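You operate a simulated robot arm through the tools that you are given. There is no shell and no other tool.

You are at the controls of a simulated two-armed robot. One attempt, no reset.

## Task
Wipe up the spill on the top of the games table with the blue cloth and put it back.
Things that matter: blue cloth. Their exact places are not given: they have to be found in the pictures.

Only the result counts: the job must be done as asked and must still hold three seconds after the hand-in. Knocking over, shifting, dropping, spilling or breaking anything else fails it. Flat cloth is picked up by pressing the open fingertips on it (5 to 10 N) and closing them slowly along it; thin cloth reads only 2 to 8 mm in the jaws.

## Robot
Two 7-joint arms with two-finger parallel grippers on one trunk, on a base that drives. Base frame: it is fixed to the floor where the robot stands at the start and does not move with it; the origin is under the middle of the robot, x ahead of it, y to its left, z up; the surface under the hand at the start is at about z = 750. Readings come in mm, rad, newtons and seconds.
The left shoulder is at the start at [20, 113, 1122], the right one opposite. With the tool pointing down near the work surface each hand reaches from about 220 to 600 mm from the robot's upright axis, wherever it stands, measured 20 degrees to its own side. Payload 1.57 kg a hand.
Tool frame (each hand has its own): the origin (TCP) lies between the finger pads and is the grasp point; the fingertips stand 30 mm ahead of it; z points along the fingers, y is the line along which they close. Largest opening 80 mm; finger width 17, thickness 12; the body of the gripper, 40 by 82 mm, starts 80 mm behind the TCP.
Orientation is that of the tool frame in the base frame, as a unit quaternion [w, x, y, z]. With the fingers straight down and closing along the base's y, the tool's x points along the base's -x, its y along +y and its z along -z.

## Interface
- The arms move only by the tool apply_moves. It takes "left_moves", "right_moves" or both (then of equal length, played together; a hand with none holds still); each is a list of rows, each an object of numbers (a shift or turn left out is 0, a gripper value left out holds the last): "wx", "wy", "wz": the turn, a rotation vector about the tool's x, y, z in degrees; "x", "y", "z": the shift along the tool's x, y, z in cm; "gripper": the gripper command, from -1 (shut) to 1 (fully open), values between in proportion. In form: [{"wx": .., "wy": .., "wz": .., "x": .., "y": .., "z": .., "gripper": ..}, ...]. A call has 1 to 20 rows; each row shifts and turns the commanded pose from where the row before left it, along the tool's axes as they then stand. Each row takes 0.2 s and may step no farther than 50 mm and 0.15 rad from the row before; otherwise, or with a gripper value out of range, the whole call is refused. Where a pose cannot be reached the arm comes as near as it can. A force on the tool above 40 N (or 10 N above the force at the start of the call, whichever is more), or a blocked arm, ends the call early, and 0.2 s more pass. The fingers move at their own pace (about 45 mm/s each) and stop on an object; they squeeze with about 29 N. The grip force told is the motor's: it shows also when the fingers shut on nothing. Time passes only in rows, and 0.2 s behind the last, so rows that do not move let the fingers close. It gives the time, the measured TCP pose, the force on the tool (base axes), the opening and the grip force at its end, in the units of the frame above (readings bear some noise), with the torque about the TCP (base axes, N m) and any sound that the robot's microphone picked up.
- Cameras (640 x 400 px; columns grow to the right, rows downward): "scene" is now at [81.3, -42.3, 1232.3]; the picture's right is [-0.52, -0.86, 0.00], its down [-0.60, 0.36, -0.72] and it looks along [0.61, -0.37, -0.70] (base axes); focal length 272 px, centre (320, 200). "left" rides on the left gripper at [72, 7, -122] in its tool frame; the picture's right is [-0.09, 1.00, 0.00], its down [-0.84, -0.08, -0.54] and it looks along [-0.54, -0.05, 0.84] (tool axes); focal length 238 px, centre (320, 200). "right" rides on the right gripper at [72, -7, -122] in its tool frame; the picture's right is [0.09, 1.00, 0.00], its down [-0.84, 0.08, -0.54] and it looks along [-0.54, 0.05, 0.84] (tool axes); focal length 238 px, centre (320, 200).
- grab_frame(camera): a new picture of that camera. It takes no simulated time.
- raise_lower(by): slides the trunk up (or, below 0, down) by that many mm; the arms and the scene camera ride with it, the base frame stays. It gives what a move gives, with no picture.
- roll_base(legs): drives the robot by 1 to 6 legs, each [ahead, left, turn to the left] in mm, mm and rad, along the robot's own axes; the way and the turn of a leg run together, so that a leg with both is an arc; at most 1500 mm and 3.142 rad a leg. The arms and the cameras ride along, it lands a little off, and it stops where it bumps. It gives what a move gives.
- pan_tilt(pan, tilt): turns the head with the scene camera to pan (to the left, within 1.396 rad either way) and tilt (down, from -0.506 to 1.204), counted from straight ahead of the robot. It gives what a move gives.
- pixel_to_xyz(camera, pixels): for up to 12 pixels [column, row] of the newest picture of that camera ("zoom" is the newest enlarged one), the place [x, y, z] in the base frame of the surface seen there, good to about 3 mm. It takes no simulated time.
- close_up(camera, box): a new picture of the part [left, top, right, bottom] of that camera's present view, enlarged. It takes no simulated time.
- finish_job(): hands the job in; it is judged then, once.

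Open the grippers and draw the arms clear of the work before you hand the job in, unless the task says otherwise.

The tools are called after ">>>" as name(argument=value, ...) on one line, values as JSON. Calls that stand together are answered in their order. apply_moves: Moves the arms, as the interface text tells. Its arguments: {"type":"object","properties":{"left_moves":{"type":"array"},"right_moves":{"type":"array"}},"required":[]} The other tools are called the same way: raise_lower (by) slides the trunk up or down; roll_base (legs) drives the base; pan_tilt (pan, tilt) turns the head that bears the scene camera; grab_frame (camera) takes a picture; pixel_to_xyz (camera, pixels) gives the place of the surface under pixels of a picture; close_up (camera, box) takes an enlarged picture of a part of a camera's view; finish_job () hands the job in.

At the start:

```text
time: 0.0
left_position: [337.9, -27.8, 1009.3]
left_tcp_rot: [0.0, 0.001, 1.0, 0.0]
left_wrist_force: [0.7, -0.2, 0.3]
left_ft_torque: [0.0, -0.02, -0.04]
left_gripper_width: 80.1
left_grip_force: 0.2
right_position: [278.7, -288.5, 1027.4]
right_tcp_rot: [0.001, 0.001, 1.0, 0.0]
right_wrist_force: [-0.3, 0.0, -0.5]
right_ft_torque: [-0.01, -0.01, 0.0]
right_gripper_width: 79.7
right_grip_force: 0.1
trunk travel left (down, up): [-175.0, 395.0]
robot x, y, heading: [-0.2, -0.3, 0.001]
head pan, tilt: [-0.541, 0.771]
```

scene: 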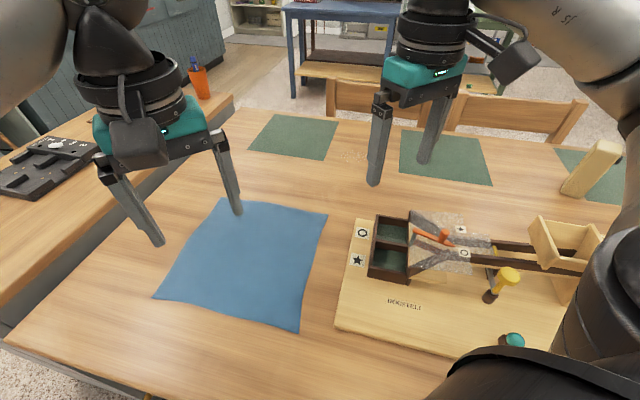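
right: 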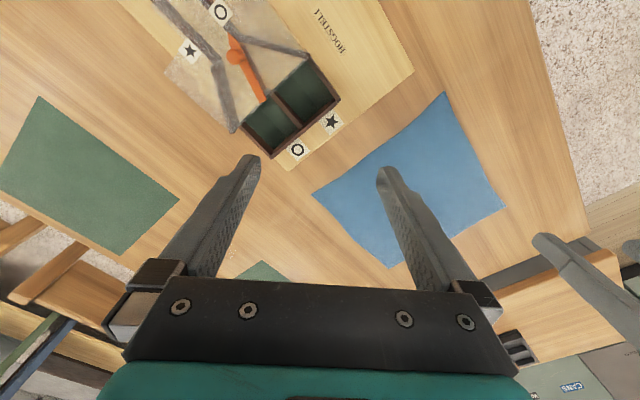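
left: 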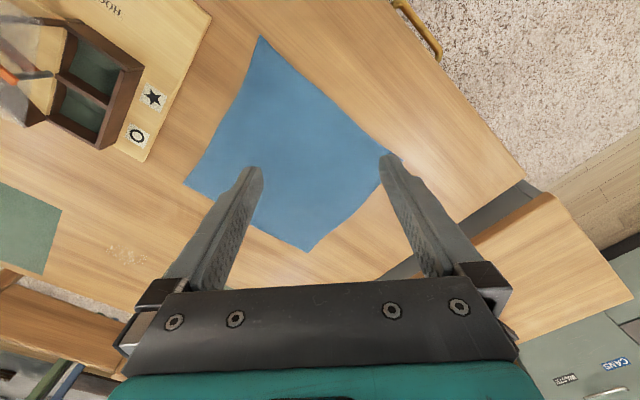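

The scene picture shows the blue cloth around (245,262) and faint marks on the table near (350,155), which may be the spill. I'll enlarge both areas to check.

>>> close_up(camera="scene", box=[240, 100, 440, 225])

>>> close_up(camera="left", box=[60, 180, 220, 280])

>>> pixel_to_xyz(camera="scene", pixels=[[221, 199], [327, 214], [299, 329], [154, 297], [245, 262], [350, 155], [340, 222], [335, 325], [375, 277], [380, 215], [233, 97], [6, 340]])

```text
3.20 times, centred on (340, 162) of scene
```

zoom: 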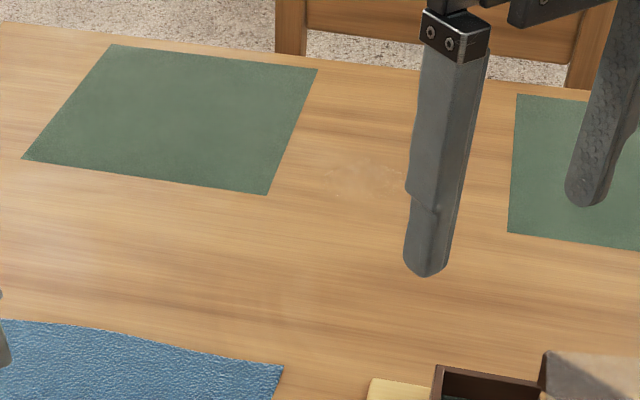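

```text
4.00 times, centred on (140, 230) of left
```

zoom: 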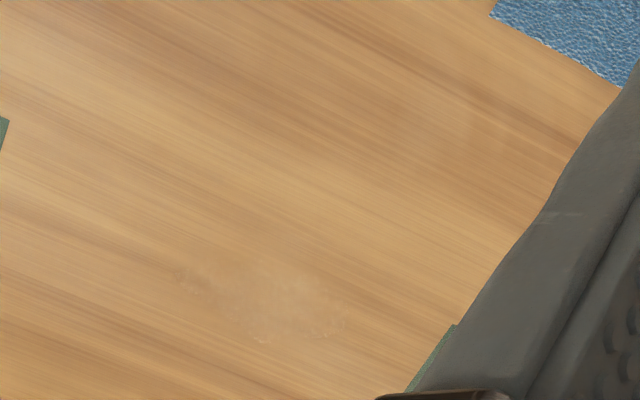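

```text
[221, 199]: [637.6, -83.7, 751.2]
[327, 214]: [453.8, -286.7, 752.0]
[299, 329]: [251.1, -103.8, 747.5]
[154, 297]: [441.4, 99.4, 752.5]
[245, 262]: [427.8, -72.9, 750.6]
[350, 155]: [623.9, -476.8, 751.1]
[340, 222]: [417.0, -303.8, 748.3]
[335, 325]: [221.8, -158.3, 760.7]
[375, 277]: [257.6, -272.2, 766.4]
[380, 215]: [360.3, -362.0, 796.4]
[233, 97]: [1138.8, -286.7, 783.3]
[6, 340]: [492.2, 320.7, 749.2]
```

The faint pale smear near (350,155) in the scene maps to about (624,-477,751). I'll turn the head to look at the whole table and confirm which spills exist.

>>> pan_tilt(pan=-0.9, tilt=0.6)

>>> grab_frame(camera="scene")

>>> pan_tilt(pan=0.3, tilt=0.5)

>>> grab_frame(camera="scene")

```text
time: 0.8
left_position: [337.4, -29.4, 1009.1]
left_tcp_rot: [0.0, 0.0, 1.0, 0.0]
left_wrist_force: [0.8, 0.0, 0.0]
left_ft_torque: [0.01, 0.01, -0.02]
left_gripper_width: 80.2
left_grip_force: 0.1
right_position: [278.2, -289.7, 1027.6]
right_tcp_rot: [0.001, 0.0, 1.0, 0.001]
right_wrist_force: [0.3, 0.6, 0.5]
right_ft_torque: [0.01, -0.02, -0.02]
right_gripper_width: 80.2
right_grip_force: 0.0
trunk travel left (down, up): [-175.0, 395.0]
robot x, y, heading: [-0.9, 1.2, 0.0]
head pan, tilt: [-0.901, 0.6]
```

```text
taken
```

scene: 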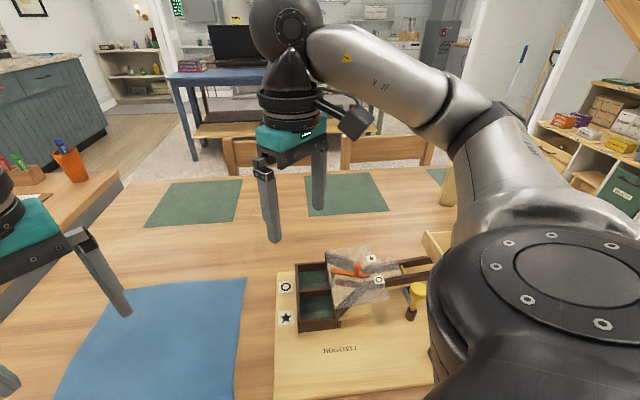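

```text
time: 2.2
left_position: [338.4, -30.0, 1008.5]
left_tcp_rot: [0.0, 0.0, 1.0, 0.0]
left_wrist_force: [-0.9, -0.2, 1.0]
left_ft_torque: [0.03, 0.0, 0.01]
left_gripper_width: 79.9
left_grip_force: 0.0
right_position: [278.2, -288.4, 1027.0]
right_tcp_rot: [0.001, 0.001, 1.0, 0.0]
right_wrist_force: [0.3, -0.4, 0.6]
right_ft_torque: [0.01, -0.01, -0.03]
right_gripper_width: 79.9
right_grip_force: 0.1
trunk travel left (down, up): [-175.0, 395.0]
robot x, y, heading: [0.6, -4.4, -0.005]
head pan, tilt: [0.3, 0.499]
```

```text
taken
```

scene: 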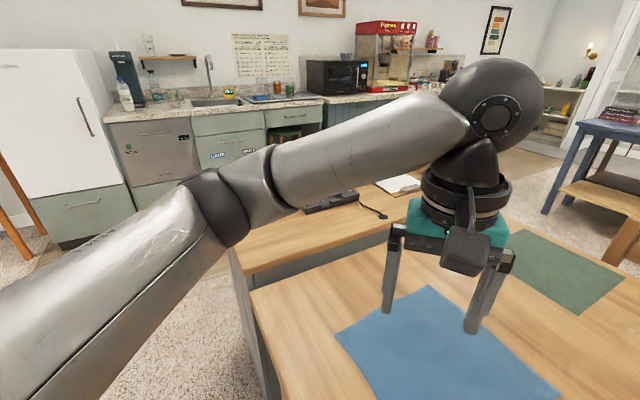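

The table ahead is the games table, with its edges turned about 45° to me. The spill is far off (about 785 mm from my axis), so I need the table edges and the clearance around it; I'll look down near and to the right.

>>> pan_tilt(pan=-0.1, tilt=1.2)

>>> grab_frame(camera="scene")

>>> pixel_to_xyz(camera="scene", pixels=[[100, 100], [100, 200], [100, 300], [200, 300], [300, 300], [320, 380], [400, 300], [400, 380], [500, 380], [500, 300], [320, 200], [200, 380]])

>>> pan_tilt(pan=-1.39, tilt=0.8)

>>> grab_frame(camera="scene")

```text
time: 3.3
left_position: [337.3, -29.8, 1008.8]
left_tcp_rot: [0.0, 0.0, 1.0, -0.001]
left_wrist_force: [1.0, 0.9, -0.1]
left_ft_torque: [0.0, -0.01, 0.01]
left_gripper_width: 80.0
left_grip_force: 0.1
right_position: [277.8, -287.8, 1027.3]
right_tcp_rot: [0.001, -0.001, 1.0, -0.001]
right_wrist_force: [0.1, -0.2, -0.5]
right_ft_torque: [0.0, 0.01, -0.01]
right_gripper_width: 79.9
right_grip_force: 0.1
trunk travel left (down, up): [-175.0, 395.0]
robot x, y, heading: [1.4, -1.9, 0.002]
head pan, tilt: [-0.099, 1.201]
```

```text
taken
```

scene: 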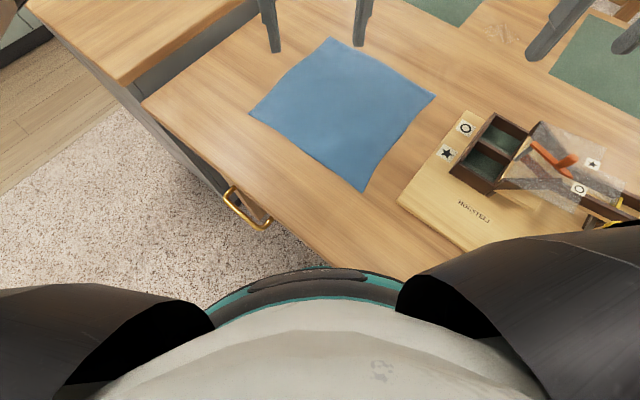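

```text
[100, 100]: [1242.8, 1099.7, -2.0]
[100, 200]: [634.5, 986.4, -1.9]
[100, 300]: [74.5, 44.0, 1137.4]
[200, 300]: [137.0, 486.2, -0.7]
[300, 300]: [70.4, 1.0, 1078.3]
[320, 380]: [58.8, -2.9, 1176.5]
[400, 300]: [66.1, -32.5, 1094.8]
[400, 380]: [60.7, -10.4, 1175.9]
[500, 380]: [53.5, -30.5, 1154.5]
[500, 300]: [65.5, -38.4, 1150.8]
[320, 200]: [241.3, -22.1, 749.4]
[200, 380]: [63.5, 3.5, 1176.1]
```

```text
time: 4.8
left_position: [337.2, -28.8, 1008.2]
left_tcp_rot: [0.001, 0.0, 1.0, 0.0]
left_wrist_force: [0.8, -0.2, -1.0]
left_ft_torque: [0.01, 0.02, 0.04]
left_gripper_width: 79.8
left_grip_force: 0.1
right_position: [279.6, -288.6, 1027.5]
right_tcp_rot: [0.0, 0.0, 1.0, 0.0]
right_wrist_force: [-0.6, 0.0, -0.4]
right_ft_torque: [0.01, 0.0, 0.0]
right_gripper_width: 79.8
right_grip_force: 0.1
trunk travel left (down, up): [-175.0, 395.0]
robot x, y, heading: [0.4, -1.5, -0.004]
head pan, tilt: [-1.389, 0.799]
```

```text
taken
```

scene: 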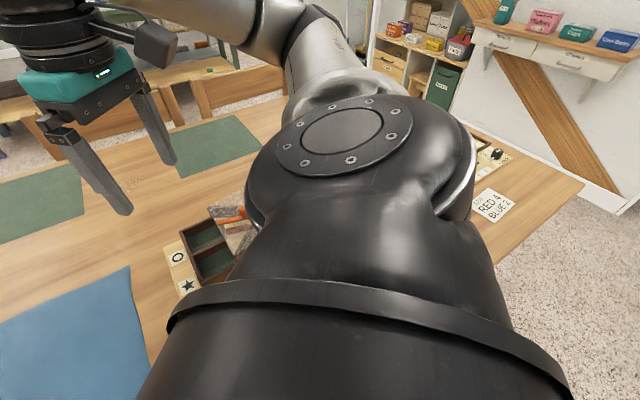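

The smear shows near (115,185) here, and the table's right end is visible near (583,185). I'll measure those edges and enlarge the spill.

>>> pixel_to_xyz(camera="scene", pixels=[[583, 182], [500, 260], [490, 205], [280, 70], [200, 95], [105, 180], [125, 185], [170, 140], [176, 178], [85, 215], [135, 128], [68, 165]])

>>> close_up(camera="scene", box=[60, 130, 220, 230])

>>> pan_tilt(pan=-0.7, tilt=0.9)

>>> grab_frame(camera="scene")

```text
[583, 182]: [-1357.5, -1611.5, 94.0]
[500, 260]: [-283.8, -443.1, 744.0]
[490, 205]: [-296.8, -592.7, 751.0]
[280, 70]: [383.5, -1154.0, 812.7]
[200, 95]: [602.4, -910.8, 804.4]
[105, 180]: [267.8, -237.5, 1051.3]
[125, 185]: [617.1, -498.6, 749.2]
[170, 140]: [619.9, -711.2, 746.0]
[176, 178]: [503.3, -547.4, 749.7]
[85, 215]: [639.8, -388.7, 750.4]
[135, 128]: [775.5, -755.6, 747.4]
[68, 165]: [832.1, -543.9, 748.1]
```

```text
4.00 times, centred on (140, 180) of scene
```

zoom: 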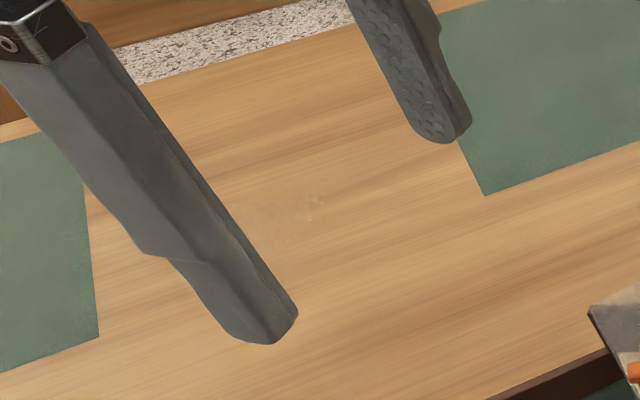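

```text
time: 5.8
left_position: [337.6, -29.7, 1009.1]
left_tcp_rot: [0.0, 0.0, 1.0, 0.0]
left_wrist_force: [0.3, -0.9, 0.1]
left_ft_torque: [-0.01, 0.03, 0.04]
left_gripper_width: 80.1
left_grip_force: 0.1
right_position: [279.1, -287.6, 1027.6]
right_tcp_rot: [0.001, 0.001, 1.0, 0.0]
right_wrist_force: [0.7, 0.7, 0.5]
right_ft_torque: [-0.02, -0.01, 0.03]
right_gripper_width: 80.0
right_grip_force: 0.0
trunk travel left (down, up): [-175.0, 395.0]
robot x, y, heading: [-1.4, 0.1, 0.0]
head pan, tilt: [-0.7, 0.901]
```

```text
taken
```

scene: 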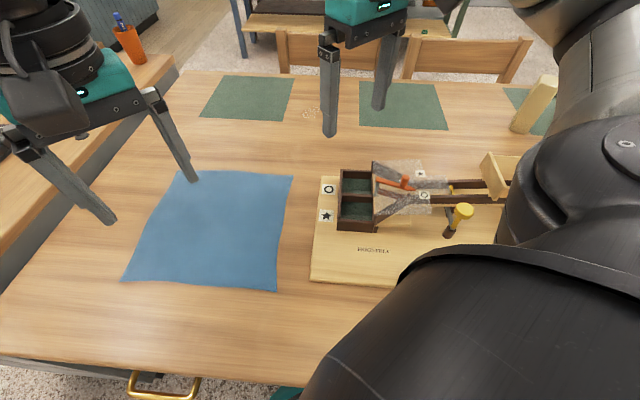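

The spill is now clear at about (312,113), between two placemats. I'll enlarge it and measure its edges and the table edges.

>>> close_up(camera="scene", box=[272, 83, 352, 133])

>>> pixel_to_xyz(camera="scene", pixels=[[312, 113], [283, 118], [293, 79], [359, 83], [363, 127], [100, 362], [4, 352], [230, 375], [180, 72], [330, 76], [312, 283], [320, 178]])

```text
8.00 times, centred on (312, 108) of scene
```

zoom: 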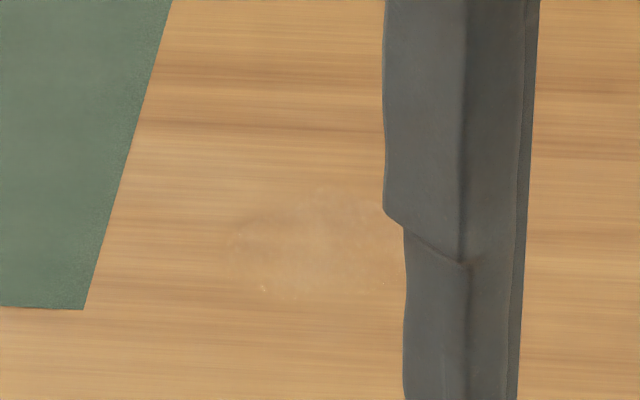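

```text
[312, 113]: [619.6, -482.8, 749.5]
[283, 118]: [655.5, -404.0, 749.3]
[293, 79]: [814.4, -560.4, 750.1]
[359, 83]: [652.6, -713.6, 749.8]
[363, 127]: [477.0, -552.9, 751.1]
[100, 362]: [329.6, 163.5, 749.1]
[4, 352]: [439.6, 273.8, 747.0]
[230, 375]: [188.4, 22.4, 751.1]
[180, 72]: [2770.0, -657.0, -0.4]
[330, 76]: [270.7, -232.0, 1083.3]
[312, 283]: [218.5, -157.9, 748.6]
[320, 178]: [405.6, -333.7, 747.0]
```

The spill centre is about (620,-483): 665 mm in from the near table edge, which runs at 45° to me. Before turning to face the table, I'll measure the heights of the game's parts so the hands clear them.

>>> pixel_to_xyz(camera="scene", pixels=[[500, 160], [462, 208], [545, 78], [515, 130], [405, 163], [420, 180], [510, 185], [530, 40], [404, 75], [280, 35], [440, 90], [400, 60]])

>>> grab_frame(camera="right")

```text
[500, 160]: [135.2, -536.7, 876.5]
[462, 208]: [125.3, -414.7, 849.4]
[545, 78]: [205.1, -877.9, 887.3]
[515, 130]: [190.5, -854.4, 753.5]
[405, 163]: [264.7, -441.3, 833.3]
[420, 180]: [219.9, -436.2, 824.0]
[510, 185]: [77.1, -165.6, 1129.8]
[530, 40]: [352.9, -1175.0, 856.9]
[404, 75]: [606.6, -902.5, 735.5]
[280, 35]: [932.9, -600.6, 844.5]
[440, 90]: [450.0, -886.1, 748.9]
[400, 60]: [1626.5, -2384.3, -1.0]
```

```text
taken
```

right: 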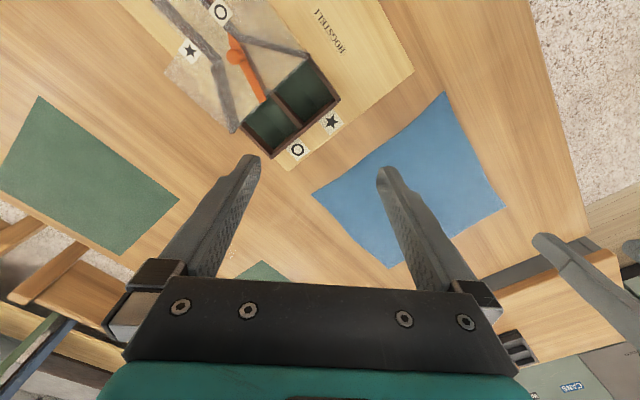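

Everything on the table tops out near 890, well under the fingertips at about 980–1000. I'll turn the robot right to face the table squarely, in two steps.

>>> roll_base(legs=[[0, 0, -0.39]])

>>> roll_base(legs=[[0, 0, -0.395]])

>>> pan_tilt(pan=0.0, tilt=1.0)

>>> grab_frame(camera="scene")

```text
time: 7.4
left_position: [299.9, -156.9, 1008.3]
left_tcp_rot: [0.0, 0.198, 0.98, -0.001]
left_wrist_force: [0.6, 0.2, 0.0]
left_ft_torque: [0.0, -0.03, 0.02]
left_gripper_width: 80.1
left_grip_force: 0.0
right_position: [146.6, -373.3, 1026.9]
right_tcp_rot: [0.0, 0.197, 0.98, -0.001]
right_wrist_force: [0.7, 0.3, 0.6]
right_ft_torque: [0.0, 0.03, -0.01]
right_gripper_width: 79.9
right_grip_force: 0.1
trunk travel left (down, up): [-175.0, 395.0]
robot x, y, heading: [1.0, -2.2, -0.393]
head pan, tilt: [-0.7, 0.901]
```

```text
time: 9.0
left_position: [216.1, -260.3, 1007.5]
left_tcp_rot: [0.0, 0.385, 0.923, 0.001]
left_wrist_force: [0.8, -0.2, 0.2]
left_ft_torque: [0.03, -0.01, 0.04]
left_gripper_width: 79.9
left_grip_force: 0.1
right_position: [-9.2, -400.1, 1027.7]
right_tcp_rot: [0.0, 0.384, 0.923, 0.001]
right_wrist_force: [0.1, -1.1, 0.1]
right_ft_torque: [0.0, -0.02, 0.03]
right_gripper_width: 80.1
right_grip_force: 0.0
trunk travel left (down, up): [-175.0, 395.0]
robot x, y, heading: [-1.9, -0.2, -0.791]
head pan, tilt: [-0.7, 0.901]
```

```text
time: 10.1
left_position: [216.6, -260.3, 1008.8]
left_tcp_rot: [-0.001, 0.384, 0.924, -0.001]
left_wrist_force: [0.6, -1.1, -0.1]
left_ft_torque: [-0.02, 0.0, 0.05]
left_gripper_width: 80.0
left_grip_force: 0.0
right_position: [-7.6, -400.4, 1027.1]
right_tcp_rot: [0.001, 0.384, 0.923, 0.0]
right_wrist_force: [0.6, -0.2, 0.6]
right_ft_torque: [0.0, 0.0, -0.01]
right_gripper_width: 80.0
right_grip_force: 0.0
trunk travel left (down, up): [-175.0, 395.0]
robot x, y, heading: [-0.3, 2.7, -0.785]
head pan, tilt: [0.0, 1.0]
```

```text
taken
```

scene: 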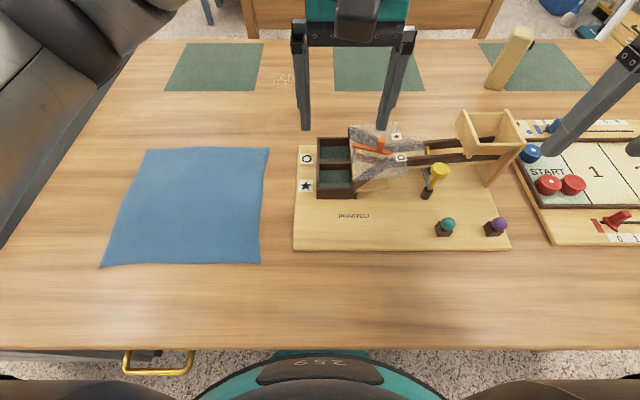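

The turn went well and I'm square to the table. I'll look straight down at the edge in front of me to judge how much closer I can get.

>>> pan_tilt(pan=0.0, tilt=1.204)

>>> grab_frame(camera="scene")

>>> pixel_to_xyz(camera="scene", pixels=[[320, 230], [320, 255], [320, 270], [290, 266], [350, 266], [240, 262], [200, 280], [420, 265], [160, 255], [320, 290]])

```text
time: 10.8
left_position: [217.7, -260.0, 1008.7]
left_tcp_rot: [0.001, 0.384, 0.923, 0.0]
left_wrist_force: [-0.3, -0.2, -0.4]
left_ft_torque: [-0.01, -0.02, 0.0]
left_gripper_width: 79.6
left_grip_force: 0.0
right_position: [-7.8, -401.2, 1027.8]
right_tcp_rot: [0.0, 0.384, 0.923, 0.001]
right_wrist_force: [0.0, -0.1, -0.4]
right_ft_torque: [0.01, 0.0, 0.03]
right_gripper_width: 80.1
right_grip_force: 0.1
trunk travel left (down, up): [-175.0, 395.0]
robot x, y, heading: [-1.4, 2.4, -0.786]
head pan, tilt: [0.0, 1.201]
```

```text
taken
```

scene: 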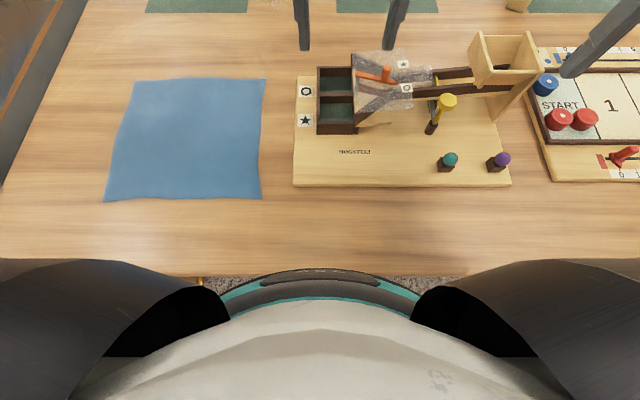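

```text
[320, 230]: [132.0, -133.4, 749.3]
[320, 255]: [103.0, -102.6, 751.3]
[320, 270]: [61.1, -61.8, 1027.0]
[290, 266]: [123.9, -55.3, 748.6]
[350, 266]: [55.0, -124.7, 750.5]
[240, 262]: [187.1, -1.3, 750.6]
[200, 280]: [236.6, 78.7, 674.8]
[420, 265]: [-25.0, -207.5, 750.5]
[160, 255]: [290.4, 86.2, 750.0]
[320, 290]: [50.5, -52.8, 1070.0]
```

The chest sits about 30 mm behind the table edge, so instead of driving in I'll test whether the left arm can reach out to the spill with the tool tilted outward, well up in the air. First I tilt 48°, then go forward 300 mm and left 127 mm.

>>> apply_moves(left_moves=[{"wy": -8}, {"wy": -8}, {"wy": -8}, {"wy": -8}, {"wy": -8}, {"wy": -8}, {"x": -2.01, "z": 2.23, "y": 1.27}, {"x": -2.01, "z": 2.23, "y": 1.27}, {"x": -2.01, "z": 2.23, "y": 1.27}, {"x": -2.01, "z": 2.23, "y": 1.27}, {"x": -2.01, "z": 2.23, "y": 1.27}, {"x": -2.01, "z": 2.23, "y": 1.27}, {"x": -2.01, "z": 2.23, "y": 1.27}, {"x": -2.01, "z": 2.23, "y": 1.27}, {"x": -2.01, "z": 2.23, "y": 1.27}, {"x": -2.01, "z": 2.23, "y": 1.27}])

```text
time: 14.2
left_position: [520.1, -382.5, 1007.9]
left_tcp_rot: [0.375, 0.352, 0.843, -0.156]
left_wrist_force: [-0.4, -0.6, 0.4]
left_ft_torque: [-0.04, 0.0, 0.01]
left_gripper_width: 80.0
left_grip_force: 0.1
right_position: [-7.4, -400.8, 1026.6]
right_tcp_rot: [0.0, 0.384, 0.923, 0.0]
right_wrist_force: [-0.3, 0.4, 0.4]
right_ft_torque: [0.0, 0.02, -0.02]
right_gripper_width: 80.1
right_grip_force: 0.0
trunk travel left (down, up): [-175.0, 395.0]
robot x, y, heading: [-2.3, 0.5, -0.793]
head pan, tilt: [0.0, 1.201]
```

It tracked exactly: now at n=638 mm from my axis. I'll continue forward 160 and down 150, still clear of the table.

>>> apply_moves(left_moves=[{"x": 0.07, "z": 2.76}, {"x": 0.07, "z": 2.76}, {"x": 0.07, "z": 2.76}, {"x": 0.07, "z": 2.76}, {"x": 0.07, "z": 2.76}, {"x": 0.07, "z": 2.76}, {"x": 0.07, "z": 2.76}, {"x": 0.07, "z": 2.76}])

>>> grab_frame(camera="left")

>>> pan_tilt(pan=0.1, tilt=0.75)

>>> grab_frame(camera="scene")

```text
time: 16.0
left_position: [584.8, -442.6, 886.9]
left_tcp_rot: [0.377, 0.352, 0.843, -0.157]
left_wrist_force: [0.3, 0.3, 0.8]
left_ft_torque: [-0.02, -0.02, -0.01]
left_gripper_width: 80.0
left_grip_force: 0.1
left hand out of reach, approached as far as the arm can: row 5, 6, 7, 8
right_position: [-7.7, -401.0, 1027.5]
right_tcp_rot: [-0.001, 0.384, 0.923, 0.0]
right_wrist_force: [-0.9, -0.1, -0.6]
right_ft_torque: [-0.02, -0.03, 0.02]
right_gripper_width: 80.2
right_grip_force: 0.1
trunk travel left (down, up): [-175.0, 395.0]
robot x, y, heading: [0.5, 1.5, -0.789]
head pan, tilt: [0.0, 1.201]
```

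```text
taken
```

left: 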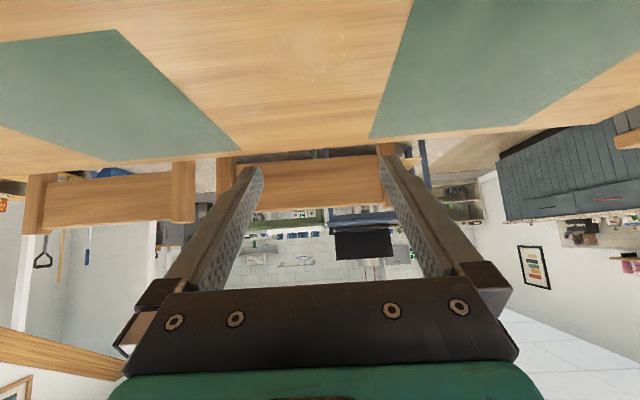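

```text
time: 16.9
left_position: [585.6, -442.7, 886.3]
left_tcp_rot: [0.375, 0.351, 0.843, -0.156]
left_wrist_force: [0.2, -1.4, 0.3]
left_ft_torque: [-0.01, -0.05, 0.02]
left_gripper_width: 79.9
left_grip_force: 0.1
right_position: [-9.2, -400.1, 1027.1]
right_tcp_rot: [0.0, 0.384, 0.923, -0.001]
right_wrist_force: [-0.1, 0.8, -0.4]
right_ft_torque: [0.04, 0.01, -0.01]
right_gripper_width: 79.9
right_grip_force: 0.0
trunk travel left (down, up): [-175.0, 395.0]
robot x, y, heading: [-1.8, -5.4, -0.791]
head pan, tilt: [0.099, 0.75]
```

```text
taken
```

scene: 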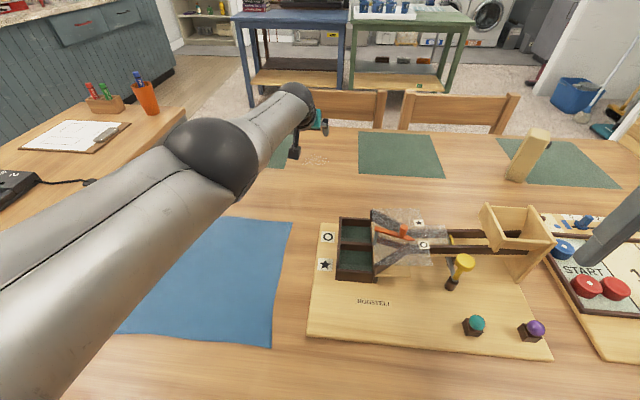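

At this tilt the arm stops at n≈726 mm, z=887; lowering the trunk will bring it to table height, but I still want about 60 mm more. I'll inch the base 30 mm toward the table, stopping if it bumps.

>>> roll_base(legs=[[30, 0, 0]])

```text
time: 17.7
left_position: [606.0, -463.9, 884.6]
left_tcp_rot: [0.375, 0.351, 0.844, -0.156]
left_wrist_force: [-0.4, 0.3, -1.1]
left_ft_torque: [0.02, -0.02, -0.02]
left_gripper_width: 79.9
left_grip_force: 0.0
right_position: [13.0, -423.1, 1027.1]
right_tcp_rot: [-0.001, 0.384, 0.923, 0.0]
right_wrist_force: [-0.2, 0.1, 0.3]
right_ft_torque: [0.01, -0.01, -0.02]
right_gripper_width: 80.1
right_grip_force: 0.1
trunk travel left (down, up): [-175.0, 395.0]
robot x, y, heading: [19.4, -21.2, -0.787]
head pan, tilt: [0.099, 0.75]
```

No bump; the base is now at n≈29. Another 40 mm.

>>> roll_base(legs=[[40, 0, 0]])

>>> pan_tilt(pan=0.0, tilt=1.204)

>>> grab_frame(camera="scene")

```text
time: 18.6
left_position: [612.9, -470.7, 893.7]
left_tcp_rot: [0.38, 0.35, 0.842, -0.156]
left_wrist_force: [0.4, -0.3, -0.1]
left_ft_torque: [-0.03, 0.0, -0.03]
left_gripper_width: 80.1
left_grip_force: 0.0
right_position: [20.8, -428.5, 1031.6]
right_tcp_rot: [0.005, 0.385, 0.923, -0.002]
right_wrist_force: [-0.4, -0.5, 0.9]
right_ft_torque: [-0.01, 0.0, -0.04]
right_gripper_width: 80.0
right_grip_force: 0.0
trunk travel left (down, up): [-175.0, 395.0]
robot x, y, heading: [39.5, -36.4, -0.789]
head pan, tilt: [0.099, 0.75]
stopped in leg 1: the robot was blocked; the commanded pose is now the measured one
```

```text
time: 19.6
left_position: [613.8, -470.0, 896.7]
left_tcp_rot: [0.382, 0.35, 0.841, -0.158]
left_wrist_force: [0.3, 0.2, -0.4]
left_ft_torque: [-0.02, 0.01, -0.01]
left_gripper_width: 79.8
left_grip_force: 0.0
right_position: [19.1, -427.8, 1030.8]
right_tcp_rot: [0.007, 0.384, 0.923, -0.003]
right_wrist_force: [0.3, -0.7, -0.3]
right_ft_torque: [0.02, 0.0, -0.01]
right_gripper_width: 79.9
right_grip_force: 0.0
trunk travel left (down, up): [-175.0, 395.0]
robot x, y, heading: [38.2, -39.0, -0.793]
head pan, tilt: [0.0, 1.201]
```

```text
taken
```

scene: 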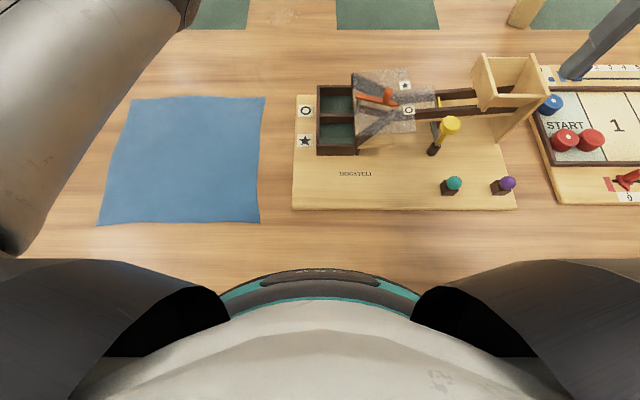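

The base bumped at n≈54 and is leaning slightly. I'll back off 15 mm, then check whether anything on the table moved.

>>> roll_base(legs=[[-15, 0, 0]])

>>> pan_tilt(pan=0.0, tilt=1.0)

>>> grab_frame(camera="scene")

```text
time: 20.3
left_position: [612.5, -471.0, 886.7]
left_tcp_rot: [0.375, 0.352, 0.843, -0.156]
left_wrist_force: [0.5, 0.5, -0.5]
left_ft_torque: [-0.02, -0.03, 0.02]
left_gripper_width: 79.9
left_grip_force: 0.0
right_position: [19.3, -428.8, 1028.6]
right_tcp_rot: [0.0, 0.384, 0.923, 0.0]
right_wrist_force: [0.5, -0.3, -0.2]
right_ft_torque: [-0.04, 0.0, 0.01]
right_gripper_width: 79.9
right_grip_force: 0.0
trunk travel left (down, up): [-175.0, 395.0]
robot x, y, heading: [24.3, -24.6, -0.783]
head pan, tilt: [0.0, 1.201]
```

```text
time: 21.1
left_position: [612.8, -469.9, 884.7]
left_tcp_rot: [0.376, 0.352, 0.843, -0.156]
left_wrist_force: [0.5, 0.5, -0.4]
left_ft_torque: [-0.01, 0.02, 0.0]
left_gripper_width: 80.1
left_grip_force: 0.0
right_position: [18.9, -428.7, 1027.2]
right_tcp_rot: [0.0, 0.385, 0.923, 0.0]
right_wrist_force: [-0.7, 0.0, 0.2]
right_ft_torque: [-0.03, 0.02, 0.0]
right_gripper_width: 80.0
right_grip_force: 0.0
trunk travel left (down, up): [-175.0, 395.0]
robot x, y, heading: [30.0, -26.1, -0.785]
head pan, tilt: [0.0, 1.0]
```

```text
taken
```

scene: 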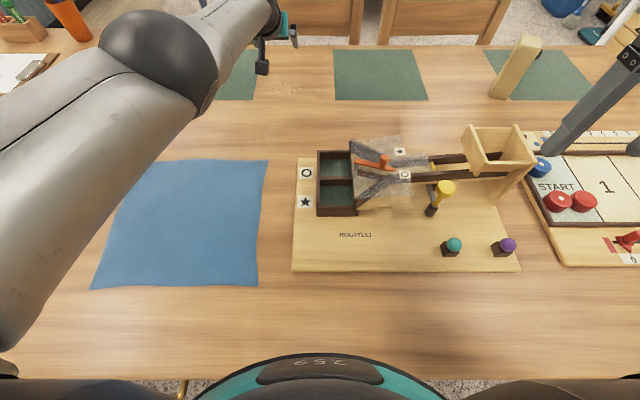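

The lean is gone and my axis is at n≈39. I'll measure table features and the spill again to check nothing moved.

>>> pixel_to_xyz(camera="scene", pixels=[[293, 271], [337, 98], [258, 286], [268, 161], [92, 287], [285, 88], [335, 52], [256, 98], [297, 160], [80, 360]])

>>> close_up(camera="scene", box=[240, 60, 340, 122])

```text
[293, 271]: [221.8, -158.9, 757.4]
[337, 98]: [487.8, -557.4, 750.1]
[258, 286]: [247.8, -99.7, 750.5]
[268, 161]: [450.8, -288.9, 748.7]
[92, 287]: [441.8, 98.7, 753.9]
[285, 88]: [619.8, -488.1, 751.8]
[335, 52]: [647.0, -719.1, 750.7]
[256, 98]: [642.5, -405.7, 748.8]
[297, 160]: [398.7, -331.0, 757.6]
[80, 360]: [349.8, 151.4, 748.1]
```

```text
6.40 times, centred on (290, 91) of scene
```

zoom: 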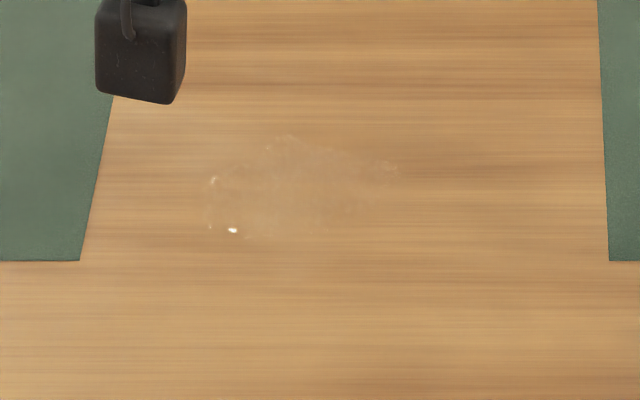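

Everything is where it was. The spill shows at zoom (205..400, 135..240); I'll measure its outline.

>>> pixel_to_xyz(camera="zoom", pixels=[[207, 200], [400, 168], [290, 135], [245, 240], [340, 230], [300, 185], [80, 260], [112, 98], [608, 260], [598, 5]])

```text
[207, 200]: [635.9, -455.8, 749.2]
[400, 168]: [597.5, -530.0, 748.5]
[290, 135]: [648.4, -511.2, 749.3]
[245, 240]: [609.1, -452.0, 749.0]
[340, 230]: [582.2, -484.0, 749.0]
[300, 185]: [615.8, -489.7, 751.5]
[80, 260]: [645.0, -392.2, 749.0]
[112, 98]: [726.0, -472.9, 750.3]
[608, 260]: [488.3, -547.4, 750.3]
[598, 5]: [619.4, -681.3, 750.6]
```

The spill covers n 748–822, left 46–130, between the mats (mat corners at left 179 and left −42). The reach now works out; I'll draw the left arm back over the far part of the cloth and turn the tool straight down.

>>> apply_moves(left_moves=[{"x": 1.22, "z": -3.74, "y": 1.9}, {"x": 1.22, "z": -3.74, "y": 1.9}, {"x": 1.22, "z": -3.74, "y": 1.9}, {"x": 1.22, "z": -3.74, "y": 1.9}, {"x": 1.22, "z": -3.74, "y": 1.9}, {"x": 1.22, "z": -3.74, "y": 1.9}, {"x": 1.22, "z": -3.74, "y": 1.9}, {"x": 1.22, "z": -3.74, "y": 1.9}, {"wy": 8}, {"wy": 8}, {"wy": 8}, {"wy": 8}, {"wy": 8}, {"wy": 8}])

>>> grab_frame(camera="left")

>>> grab_frame(camera="scene")

```text
time: 24.1
left_position: [596.1, -278.4, 960.4]
left_tcp_rot: [-0.001, 0.384, 0.923, 0.002]
left_wrist_force: [0.3, -0.5, 0.3]
left_ft_torque: [-0.03, 0.02, -0.01]
left_gripper_width: 80.2
left_grip_force: 0.0
left hand out of reach, approached as far as the arm can: row 1, 2, 3, 4, 5, 6, 7, 8, 9, 10, 11, 12, 13, 14
right_position: [19.7, -429.0, 1027.1]
right_tcp_rot: [0.0, 0.385, 0.923, 0.0]
right_wrist_force: [0.2, -0.2, 0.2]
right_ft_torque: [-0.02, 0.01, 0.02]
right_gripper_width: 79.7
right_grip_force: 0.1
trunk travel left (down, up): [-175.0, 395.0]
robot x, y, heading: [29.3, -28.2, -0.788]
head pan, tilt: [0.0, 1.0]
```

```text
taken
```

left: 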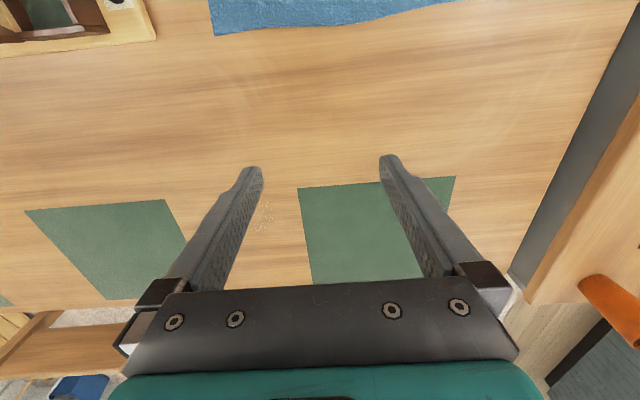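

```text
taken
```

scene: 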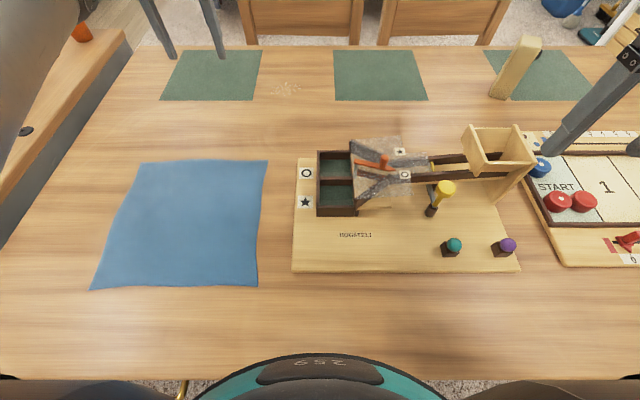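

The commanded pose was still beyond reach, so the hand is at n=618, left 225. I'll pull straight back 100 mm and read again.

>>> apply_moves(left_moves=[{"x": 2.5}, {"x": 2.5}, {"x": 2.5}, {"x": 2.5}])

```text
time: 25.1
left_position: [598.4, -271.3, 966.8]
left_tcp_rot: [-0.001, 0.384, 0.923, 0.001]
left_wrist_force: [-0.6, -0.5, -0.4]
left_ft_torque: [0.0, 0.01, 0.0]
left_gripper_width: 79.8
left_grip_force: 0.1
left hand out of reach, approached as far as the arm can: row 1, 2, 3, 4
right_position: [20.6, -428.7, 1027.3]
right_tcp_rot: [0.0, 0.385, 0.923, 0.0]
right_wrist_force: [0.4, 0.0, 0.6]
right_ft_torque: [-0.03, 0.02, 0.02]
right_gripper_width: 80.2
right_grip_force: 0.0
trunk travel left (down, up): [-175.0, 395.0]
robot x, y, heading: [27.3, -26.6, -0.79]
head pan, tilt: [0.0, 1.0]
```

Still short of the commanded pose; pulling back another 120 mm.

>>> apply_moves(left_moves=[{"x": 3}, {"x": 3}, {"x": 3}, {"x": 3}])

```text
time: 26.1
left_position: [601.7, -265.2, 970.8]
left_tcp_rot: [-0.001, 0.385, 0.923, 0.001]
left_wrist_force: [-0.1, 0.1, -0.1]
left_ft_torque: [-0.01, -0.03, 0.0]
left_gripper_width: 80.2
left_grip_force: 0.0
left hand out of reach, approached as far as the arm can: row 1, 2, 3, 4
right_position: [19.8, -428.7, 1028.0]
right_tcp_rot: [0.0, 0.384, 0.923, 0.0]
right_wrist_force: [-0.6, 0.2, -0.1]
right_ft_torque: [0.01, 0.01, 0.03]
right_gripper_width: 79.8
right_grip_force: 0.0
trunk travel left (down, up): [-175.0, 395.0]
robot x, y, heading: [26.4, -28.0, -0.786]
head pan, tilt: [0.0, 1.0]
```

The hand isn't following, and its distance from the shoulder stays at the arm's full length: the arm is locked straight. I'll put the command back near the hand, then lower it 120 mm in small rows so the elbow bends.

>>> apply_moves(left_moves=[{"x": -5}, {"x": -5}, {"x": -5}, {"x": -5}, {"x": -5}, {"x": -5}, {"z": 2}, {"z": 2}, {"z": 2}, {"z": 2}])

>>> pan_tilt(pan=0.4, tilt=0.6)

>>> grab_frame(camera="scene")

```text
time: 28.2
left_position: [604.5, -267.9, 889.2]
left_tcp_rot: [-0.001, 0.384, 0.923, 0.001]
left_wrist_force: [-0.1, 0.2, 0.1]
left_ft_torque: [0.04, 0.02, 0.01]
left_gripper_width: 80.1
left_grip_force: 0.1
left hand out of reach, approached as far as the arm can: row 1, 2, 3, 4, 5, 6
right_position: [17.5, -428.5, 1027.3]
right_tcp_rot: [-0.001, 0.384, 0.923, 0.0]
right_wrist_force: [-0.4, -0.9, 0.3]
right_ft_torque: [0.03, 0.03, 0.02]
right_gripper_width: 80.0
right_grip_force: 0.2
trunk travel left (down, up): [-175.0, 395.0]
robot x, y, heading: [25.5, -26.5, -0.795]
head pan, tilt: [0.0, 1.0]
```

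```text
time: 29.1
left_position: [605.3, -266.9, 886.7]
left_tcp_rot: [-0.001, 0.384, 0.923, 0.001]
left_wrist_force: [-0.5, 0.5, -0.4]
left_ft_torque: [-0.04, 0.01, 0.01]
left_gripper_width: 80.0
left_grip_force: 0.0
right_position: [18.9, -428.0, 1028.1]
right_tcp_rot: [0.0, 0.384, 0.923, 0.001]
right_wrist_force: [-0.7, 0.9, 0.5]
right_ft_torque: [0.01, -0.02, 0.02]
right_gripper_width: 80.0
right_grip_force: 0.1
trunk travel left (down, up): [-175.0, 395.0]
robot x, y, heading: [23.8, -28.2, -0.788]
head pan, tilt: [0.4, 0.6]
```

```text
taken
```

scene: 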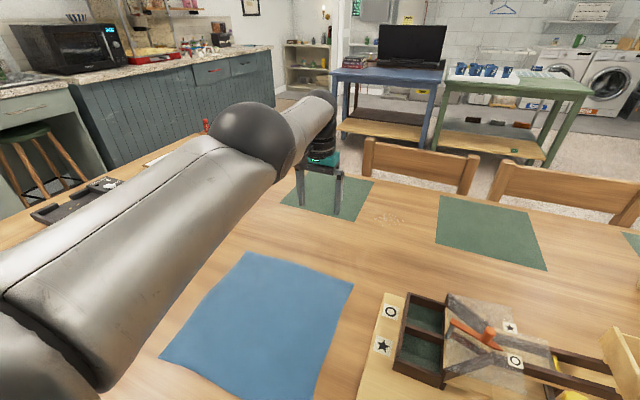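

The hand follows again: n=617, left 239, z=887, and still nearly straight. I'll retract in small steps while lowering a little, so it bends.

>>> apply_moves(left_moves=[{"x": 0.5}, {"x": 0.5}, {"x": 0.5}, {"x": 0.5}, {"x": 0.5}, {"x": 0.5}])

```text
time: 30.5
left_position: [604.9, -269.2, 888.5]
left_tcp_rot: [-0.001, 0.383, 0.924, 0.0]
left_wrist_force: [-0.2, 0.1, 0.2]
left_ft_torque: [-0.03, -0.02, -0.02]
left_gripper_width: 79.8
left_grip_force: 0.0
left hand out of reach, approached as far as the arm can: row 1, 2, 3, 4, 5, 6
right_position: [20.4, -427.9, 1026.8]
right_tcp_rot: [0.0, 0.385, 0.923, 0.0]
right_wrist_force: [0.0, 0.4, -1.2]
right_ft_torque: [-0.02, -0.02, -0.03]
right_gripper_width: 80.6
right_grip_force: 0.0
trunk travel left (down, up): [-175.0, 395.0]
robot x, y, heading: [29.0, -27.7, -0.786]
head pan, tilt: [0.4, 0.6]
```

Still locked. I'll look at the arm itself to understand its posture.

>>> pan_tilt(pan=0.9, tilt=0.4)

>>> grab_frame(camera="scene")

>>> pixel_to_xyz(camera="scene", pixels=[[320, 200], [400, 150], [480, 140], [560, 120], [200, 300], [300, 300], [400, 250], [500, 200], [600, 150]])

```text
time: 31.4
left_position: [604.8, -268.2, 887.5]
left_tcp_rot: [-0.001, 0.385, 0.923, 0.001]
left_wrist_force: [0.8, 0.4, 0.1]
left_ft_torque: [-0.02, 0.04, 0.01]
left_gripper_width: 79.9
left_grip_force: 0.1
right_position: [18.6, -428.8, 1028.0]
right_tcp_rot: [0.0, 0.384, 0.923, 0.0]
right_wrist_force: [-1.2, 0.1, 0.4]
right_ft_torque: [0.03, -0.04, 0.01]
right_gripper_width: 80.2
right_grip_force: 0.1
trunk travel left (down, up): [-175.0, 395.0]
robot x, y, heading: [31.5, -26.5, -0.792]
head pan, tilt: [0.901, 0.4]
```

```text
taken
```

scene: 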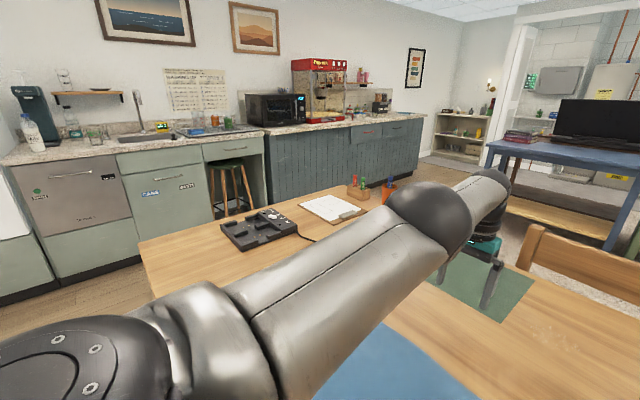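

```text
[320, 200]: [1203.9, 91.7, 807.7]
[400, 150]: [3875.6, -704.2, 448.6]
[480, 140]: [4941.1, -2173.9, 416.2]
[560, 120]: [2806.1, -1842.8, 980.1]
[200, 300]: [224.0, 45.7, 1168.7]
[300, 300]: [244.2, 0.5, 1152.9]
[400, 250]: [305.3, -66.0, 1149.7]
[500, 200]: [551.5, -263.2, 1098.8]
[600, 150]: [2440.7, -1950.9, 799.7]
```

I'll measure points along the arm (ball joint near (430,215), last link near (485,195)) to see which way the elbow lies.

>>> pixel_to_xyz(camera="scene", pixels=[[425, 190], [435, 215], [455, 245], [470, 200], [485, 190], [495, 180], [350, 270], [250, 320], [180, 330], [370, 240], [400, 290], [470, 230]])

```text
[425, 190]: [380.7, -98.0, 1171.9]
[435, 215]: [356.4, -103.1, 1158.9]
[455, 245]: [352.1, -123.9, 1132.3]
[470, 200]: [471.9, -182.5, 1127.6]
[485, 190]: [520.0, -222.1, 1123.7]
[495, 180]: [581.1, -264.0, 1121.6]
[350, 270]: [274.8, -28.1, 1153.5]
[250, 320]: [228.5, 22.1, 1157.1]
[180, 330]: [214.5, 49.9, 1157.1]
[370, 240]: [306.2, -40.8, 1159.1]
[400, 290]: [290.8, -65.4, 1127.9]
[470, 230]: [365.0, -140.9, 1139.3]
```

The measured elbow lies above the shoulder–wrist line, opposite to its starting side (left and low), so it has flipped past straight. I'll stretch the arm slightly, then sweep up and to the right, which should fold the elbow back to its natural side.

>>> apply_moves(left_moves=[{"x": -2}, {"x": -2}, {"y": -2.5, "z": -2}, {"y": -2.5, "z": -2}, {"y": -2.5, "z": -2}, {"y": -2.5, "z": -2}, {"y": -2.5, "z": -2}, {"y": -2.5, "z": -2}, {"y": -2.5, "z": -2}, {"y": -2.5, "z": -2}, {"x": 1, "y": -0.5}, {"x": 1, "y": -0.5}, {"x": 1, "y": -0.5}, {"x": 1, "y": -0.5}])

```text
time: 34.5
left_position: [410.8, -367.8, 1042.2]
left_tcp_rot: [0.0, 0.383, 0.924, 0.001]
left_wrist_force: [-0.3, -0.7, -0.9]
left_ft_torque: [0.0, -0.02, -0.01]
left_gripper_width: 79.9
left_grip_force: 0.0
left hand out of reach, approached as far as the arm can: row 1, 2, 7, 8, 9, 10, 11, 12, 13
right_position: [19.8, -428.8, 1027.9]
right_tcp_rot: [0.0, 0.384, 0.923, 0.001]
right_wrist_force: [-0.4, -0.5, 0.6]
right_ft_torque: [0.0, 0.0, -0.03]
right_gripper_width: 80.1
right_grip_force: 0.1
trunk travel left (down, up): [-175.0, 395.0]
robot x, y, heading: [25.7, -24.8, -0.796]
head pan, tilt: [0.901, 0.4]
```

The last row was reached: n=550, left 30, z=1042, so it is retracting. I'll pull back further to confirm it now folds.

>>> apply_moves(left_moves=[{"x": 2}, {"x": 2}, {"x": 2}, {"x": 2}, {"x": 2}, {"x": 2}])

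>>> grab_frame(camera="scene")

```text
time: 35.9
left_position: [323.8, -284.7, 1044.3]
left_tcp_rot: [0.0, 0.384, 0.923, 0.002]
left_wrist_force: [-0.6, -0.3, -0.4]
left_ft_torque: [0.04, 0.0, 0.0]
left_gripper_width: 80.0
left_grip_force: 0.0
right_position: [19.8, -429.0, 1027.1]
right_tcp_rot: [0.0, 0.384, 0.923, 0.0]
right_wrist_force: [0.4, 0.4, -0.2]
right_ft_torque: [-0.01, -0.02, -0.02]
right_gripper_width: 79.8
right_grip_force: 0.1
trunk travel left (down, up): [-175.0, 395.0]
robot x, y, heading: [26.0, -30.0, -0.791]
head pan, tilt: [0.901, 0.4]
```

```text
taken
```

scene: 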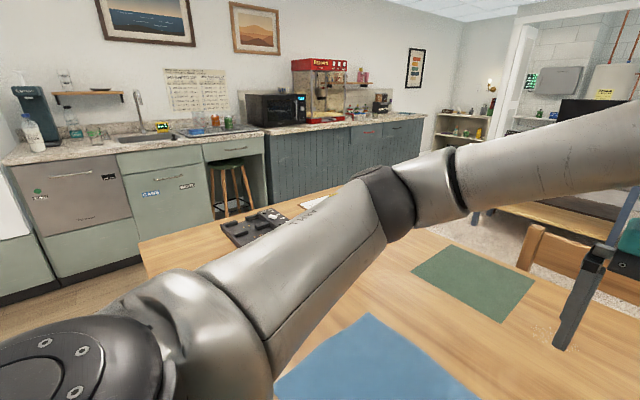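

The elbow is back on its natural side and the arm tracks at n=430, left 28, z=1044. Now I move over the planned grasp spot near the far edge of the cloth (n≈480, left≈254) at z≈850.

>>> apply_moves(left_moves=[{"y": 2.83, "x": -0.63, "z": 2.4}, {"y": 2.83, "x": -0.63, "z": 2.4}, {"y": 2.83, "x": -0.63, "z": 2.4}, {"y": 2.83, "x": -0.63, "z": 2.4}, {"y": 2.83, "x": -0.63, "z": 2.4}, {"y": 2.83, "x": -0.63, "z": 2.4}, {"y": 2.83, "x": -0.63, "z": 2.4}, {"y": 2.83, "x": -0.63, "z": 2.4}])

>>> grab_frame(camera="left")

>>> pan_tilt(pan=0.4, tilt=0.85)

>>> grab_frame(camera="scene")

```text
time: 37.6
left_position: [522.7, -159.0, 852.1]
left_tcp_rot: [0.0, 0.384, 0.923, 0.001]
left_wrist_force: [0.1, 1.2, -1.2]
left_ft_torque: [0.0, -0.02, 0.02]
left_gripper_width: 79.8
left_grip_force: 0.1
right_position: [20.4, -427.8, 1028.8]
right_tcp_rot: [0.0, 0.385, 0.923, 0.0]
right_wrist_force: [-0.1, -0.4, -0.5]
right_ft_torque: [-0.01, 0.01, 0.01]
right_gripper_width: 80.1
right_grip_force: 0.1
trunk travel left (down, up): [-175.0, 395.0]
robot x, y, heading: [28.5, -28.4, -0.793]
head pan, tilt: [0.901, 0.4]
```

```text
taken
```

left: 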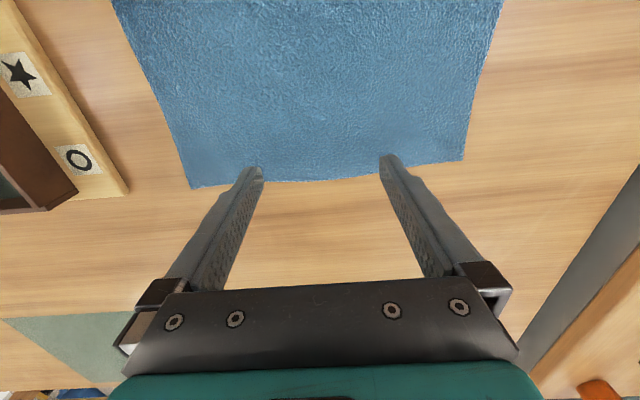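

```text
time: 38.6
left_position: [519.8, -159.6, 853.1]
left_tcp_rot: [0.001, 0.385, 0.923, 0.0]
left_wrist_force: [0.0, 1.7, 0.3]
left_ft_torque: [0.01, 0.01, -0.01]
left_gripper_width: 80.1
left_grip_force: 0.1
right_position: [19.9, -428.1, 1026.4]
right_tcp_rot: [0.0, 0.384, 0.923, 0.0]
right_wrist_force: [-0.7, 0.9, 0.1]
right_ft_torque: [0.04, 0.03, 0.01]
right_gripper_width: 80.1
right_grip_force: 0.1
trunk travel left (down, up): [-175.0, 395.0]
robot x, y, heading: [30.2, -29.9, -0.788]
head pan, tilt: [0.4, 0.85]
```

```text
taken
```

scene: 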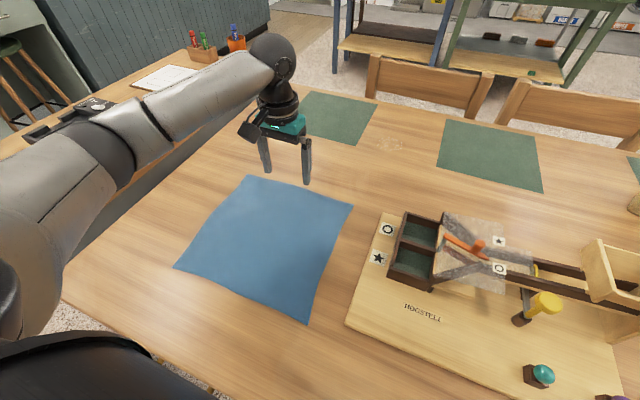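

The hand is at n=481, left 255, z=852. I'll measure the cloth's far edge in the left picture ((192,188) to (464,160)) to fix the grasp point.

>>> pixel_to_xyz(camera="left", pixels=[[194, 186], [464, 158], [320, 180], [320, 165], [320, 140], [112, 2], [502, 2], [290, 160], [350, 160]])

```text
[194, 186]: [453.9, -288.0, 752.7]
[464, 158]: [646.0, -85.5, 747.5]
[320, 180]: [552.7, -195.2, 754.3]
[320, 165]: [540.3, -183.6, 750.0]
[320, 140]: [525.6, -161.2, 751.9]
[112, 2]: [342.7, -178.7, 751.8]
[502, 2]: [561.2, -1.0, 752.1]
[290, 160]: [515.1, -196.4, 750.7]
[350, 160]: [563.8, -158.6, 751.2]
```

The far edge's middle is at n=529, left 253, so the hand is 48 mm inside it, centred. I'll lower to just above the cloth with the fingers opened to about 56 mm.

>>> apply_moves(left_moves=[{"z": 1.3, "gripper": 0.4}, {"z": 1.3, "gripper": 0.4}, {"z": 1.3, "gripper": 0.4}, {"z": 1.3, "gripper": 0.4}, {"z": 1.0, "gripper": 0.4}])

```text
time: 39.8
left_position: [522.6, -159.1, 788.2]
left_tcp_rot: [0.0, 0.385, 0.923, 0.0]
left_wrist_force: [0.4, -0.2, 0.4]
left_ft_torque: [0.02, 0.03, 0.03]
left_gripper_width: 56.0
left_grip_force: 0.0
right_position: [20.5, -428.1, 1027.0]
right_tcp_rot: [0.0, 0.385, 0.923, 0.0]
right_wrist_force: [0.0, 0.1, 0.7]
right_ft_torque: [0.0, -0.03, -0.02]
right_gripper_width: 80.2
right_grip_force: 0.1
trunk travel left (down, up): [-175.0, 395.0]
robot x, y, heading: [25.8, -30.3, -0.793]
head pan, tilt: [0.4, 0.85]
```

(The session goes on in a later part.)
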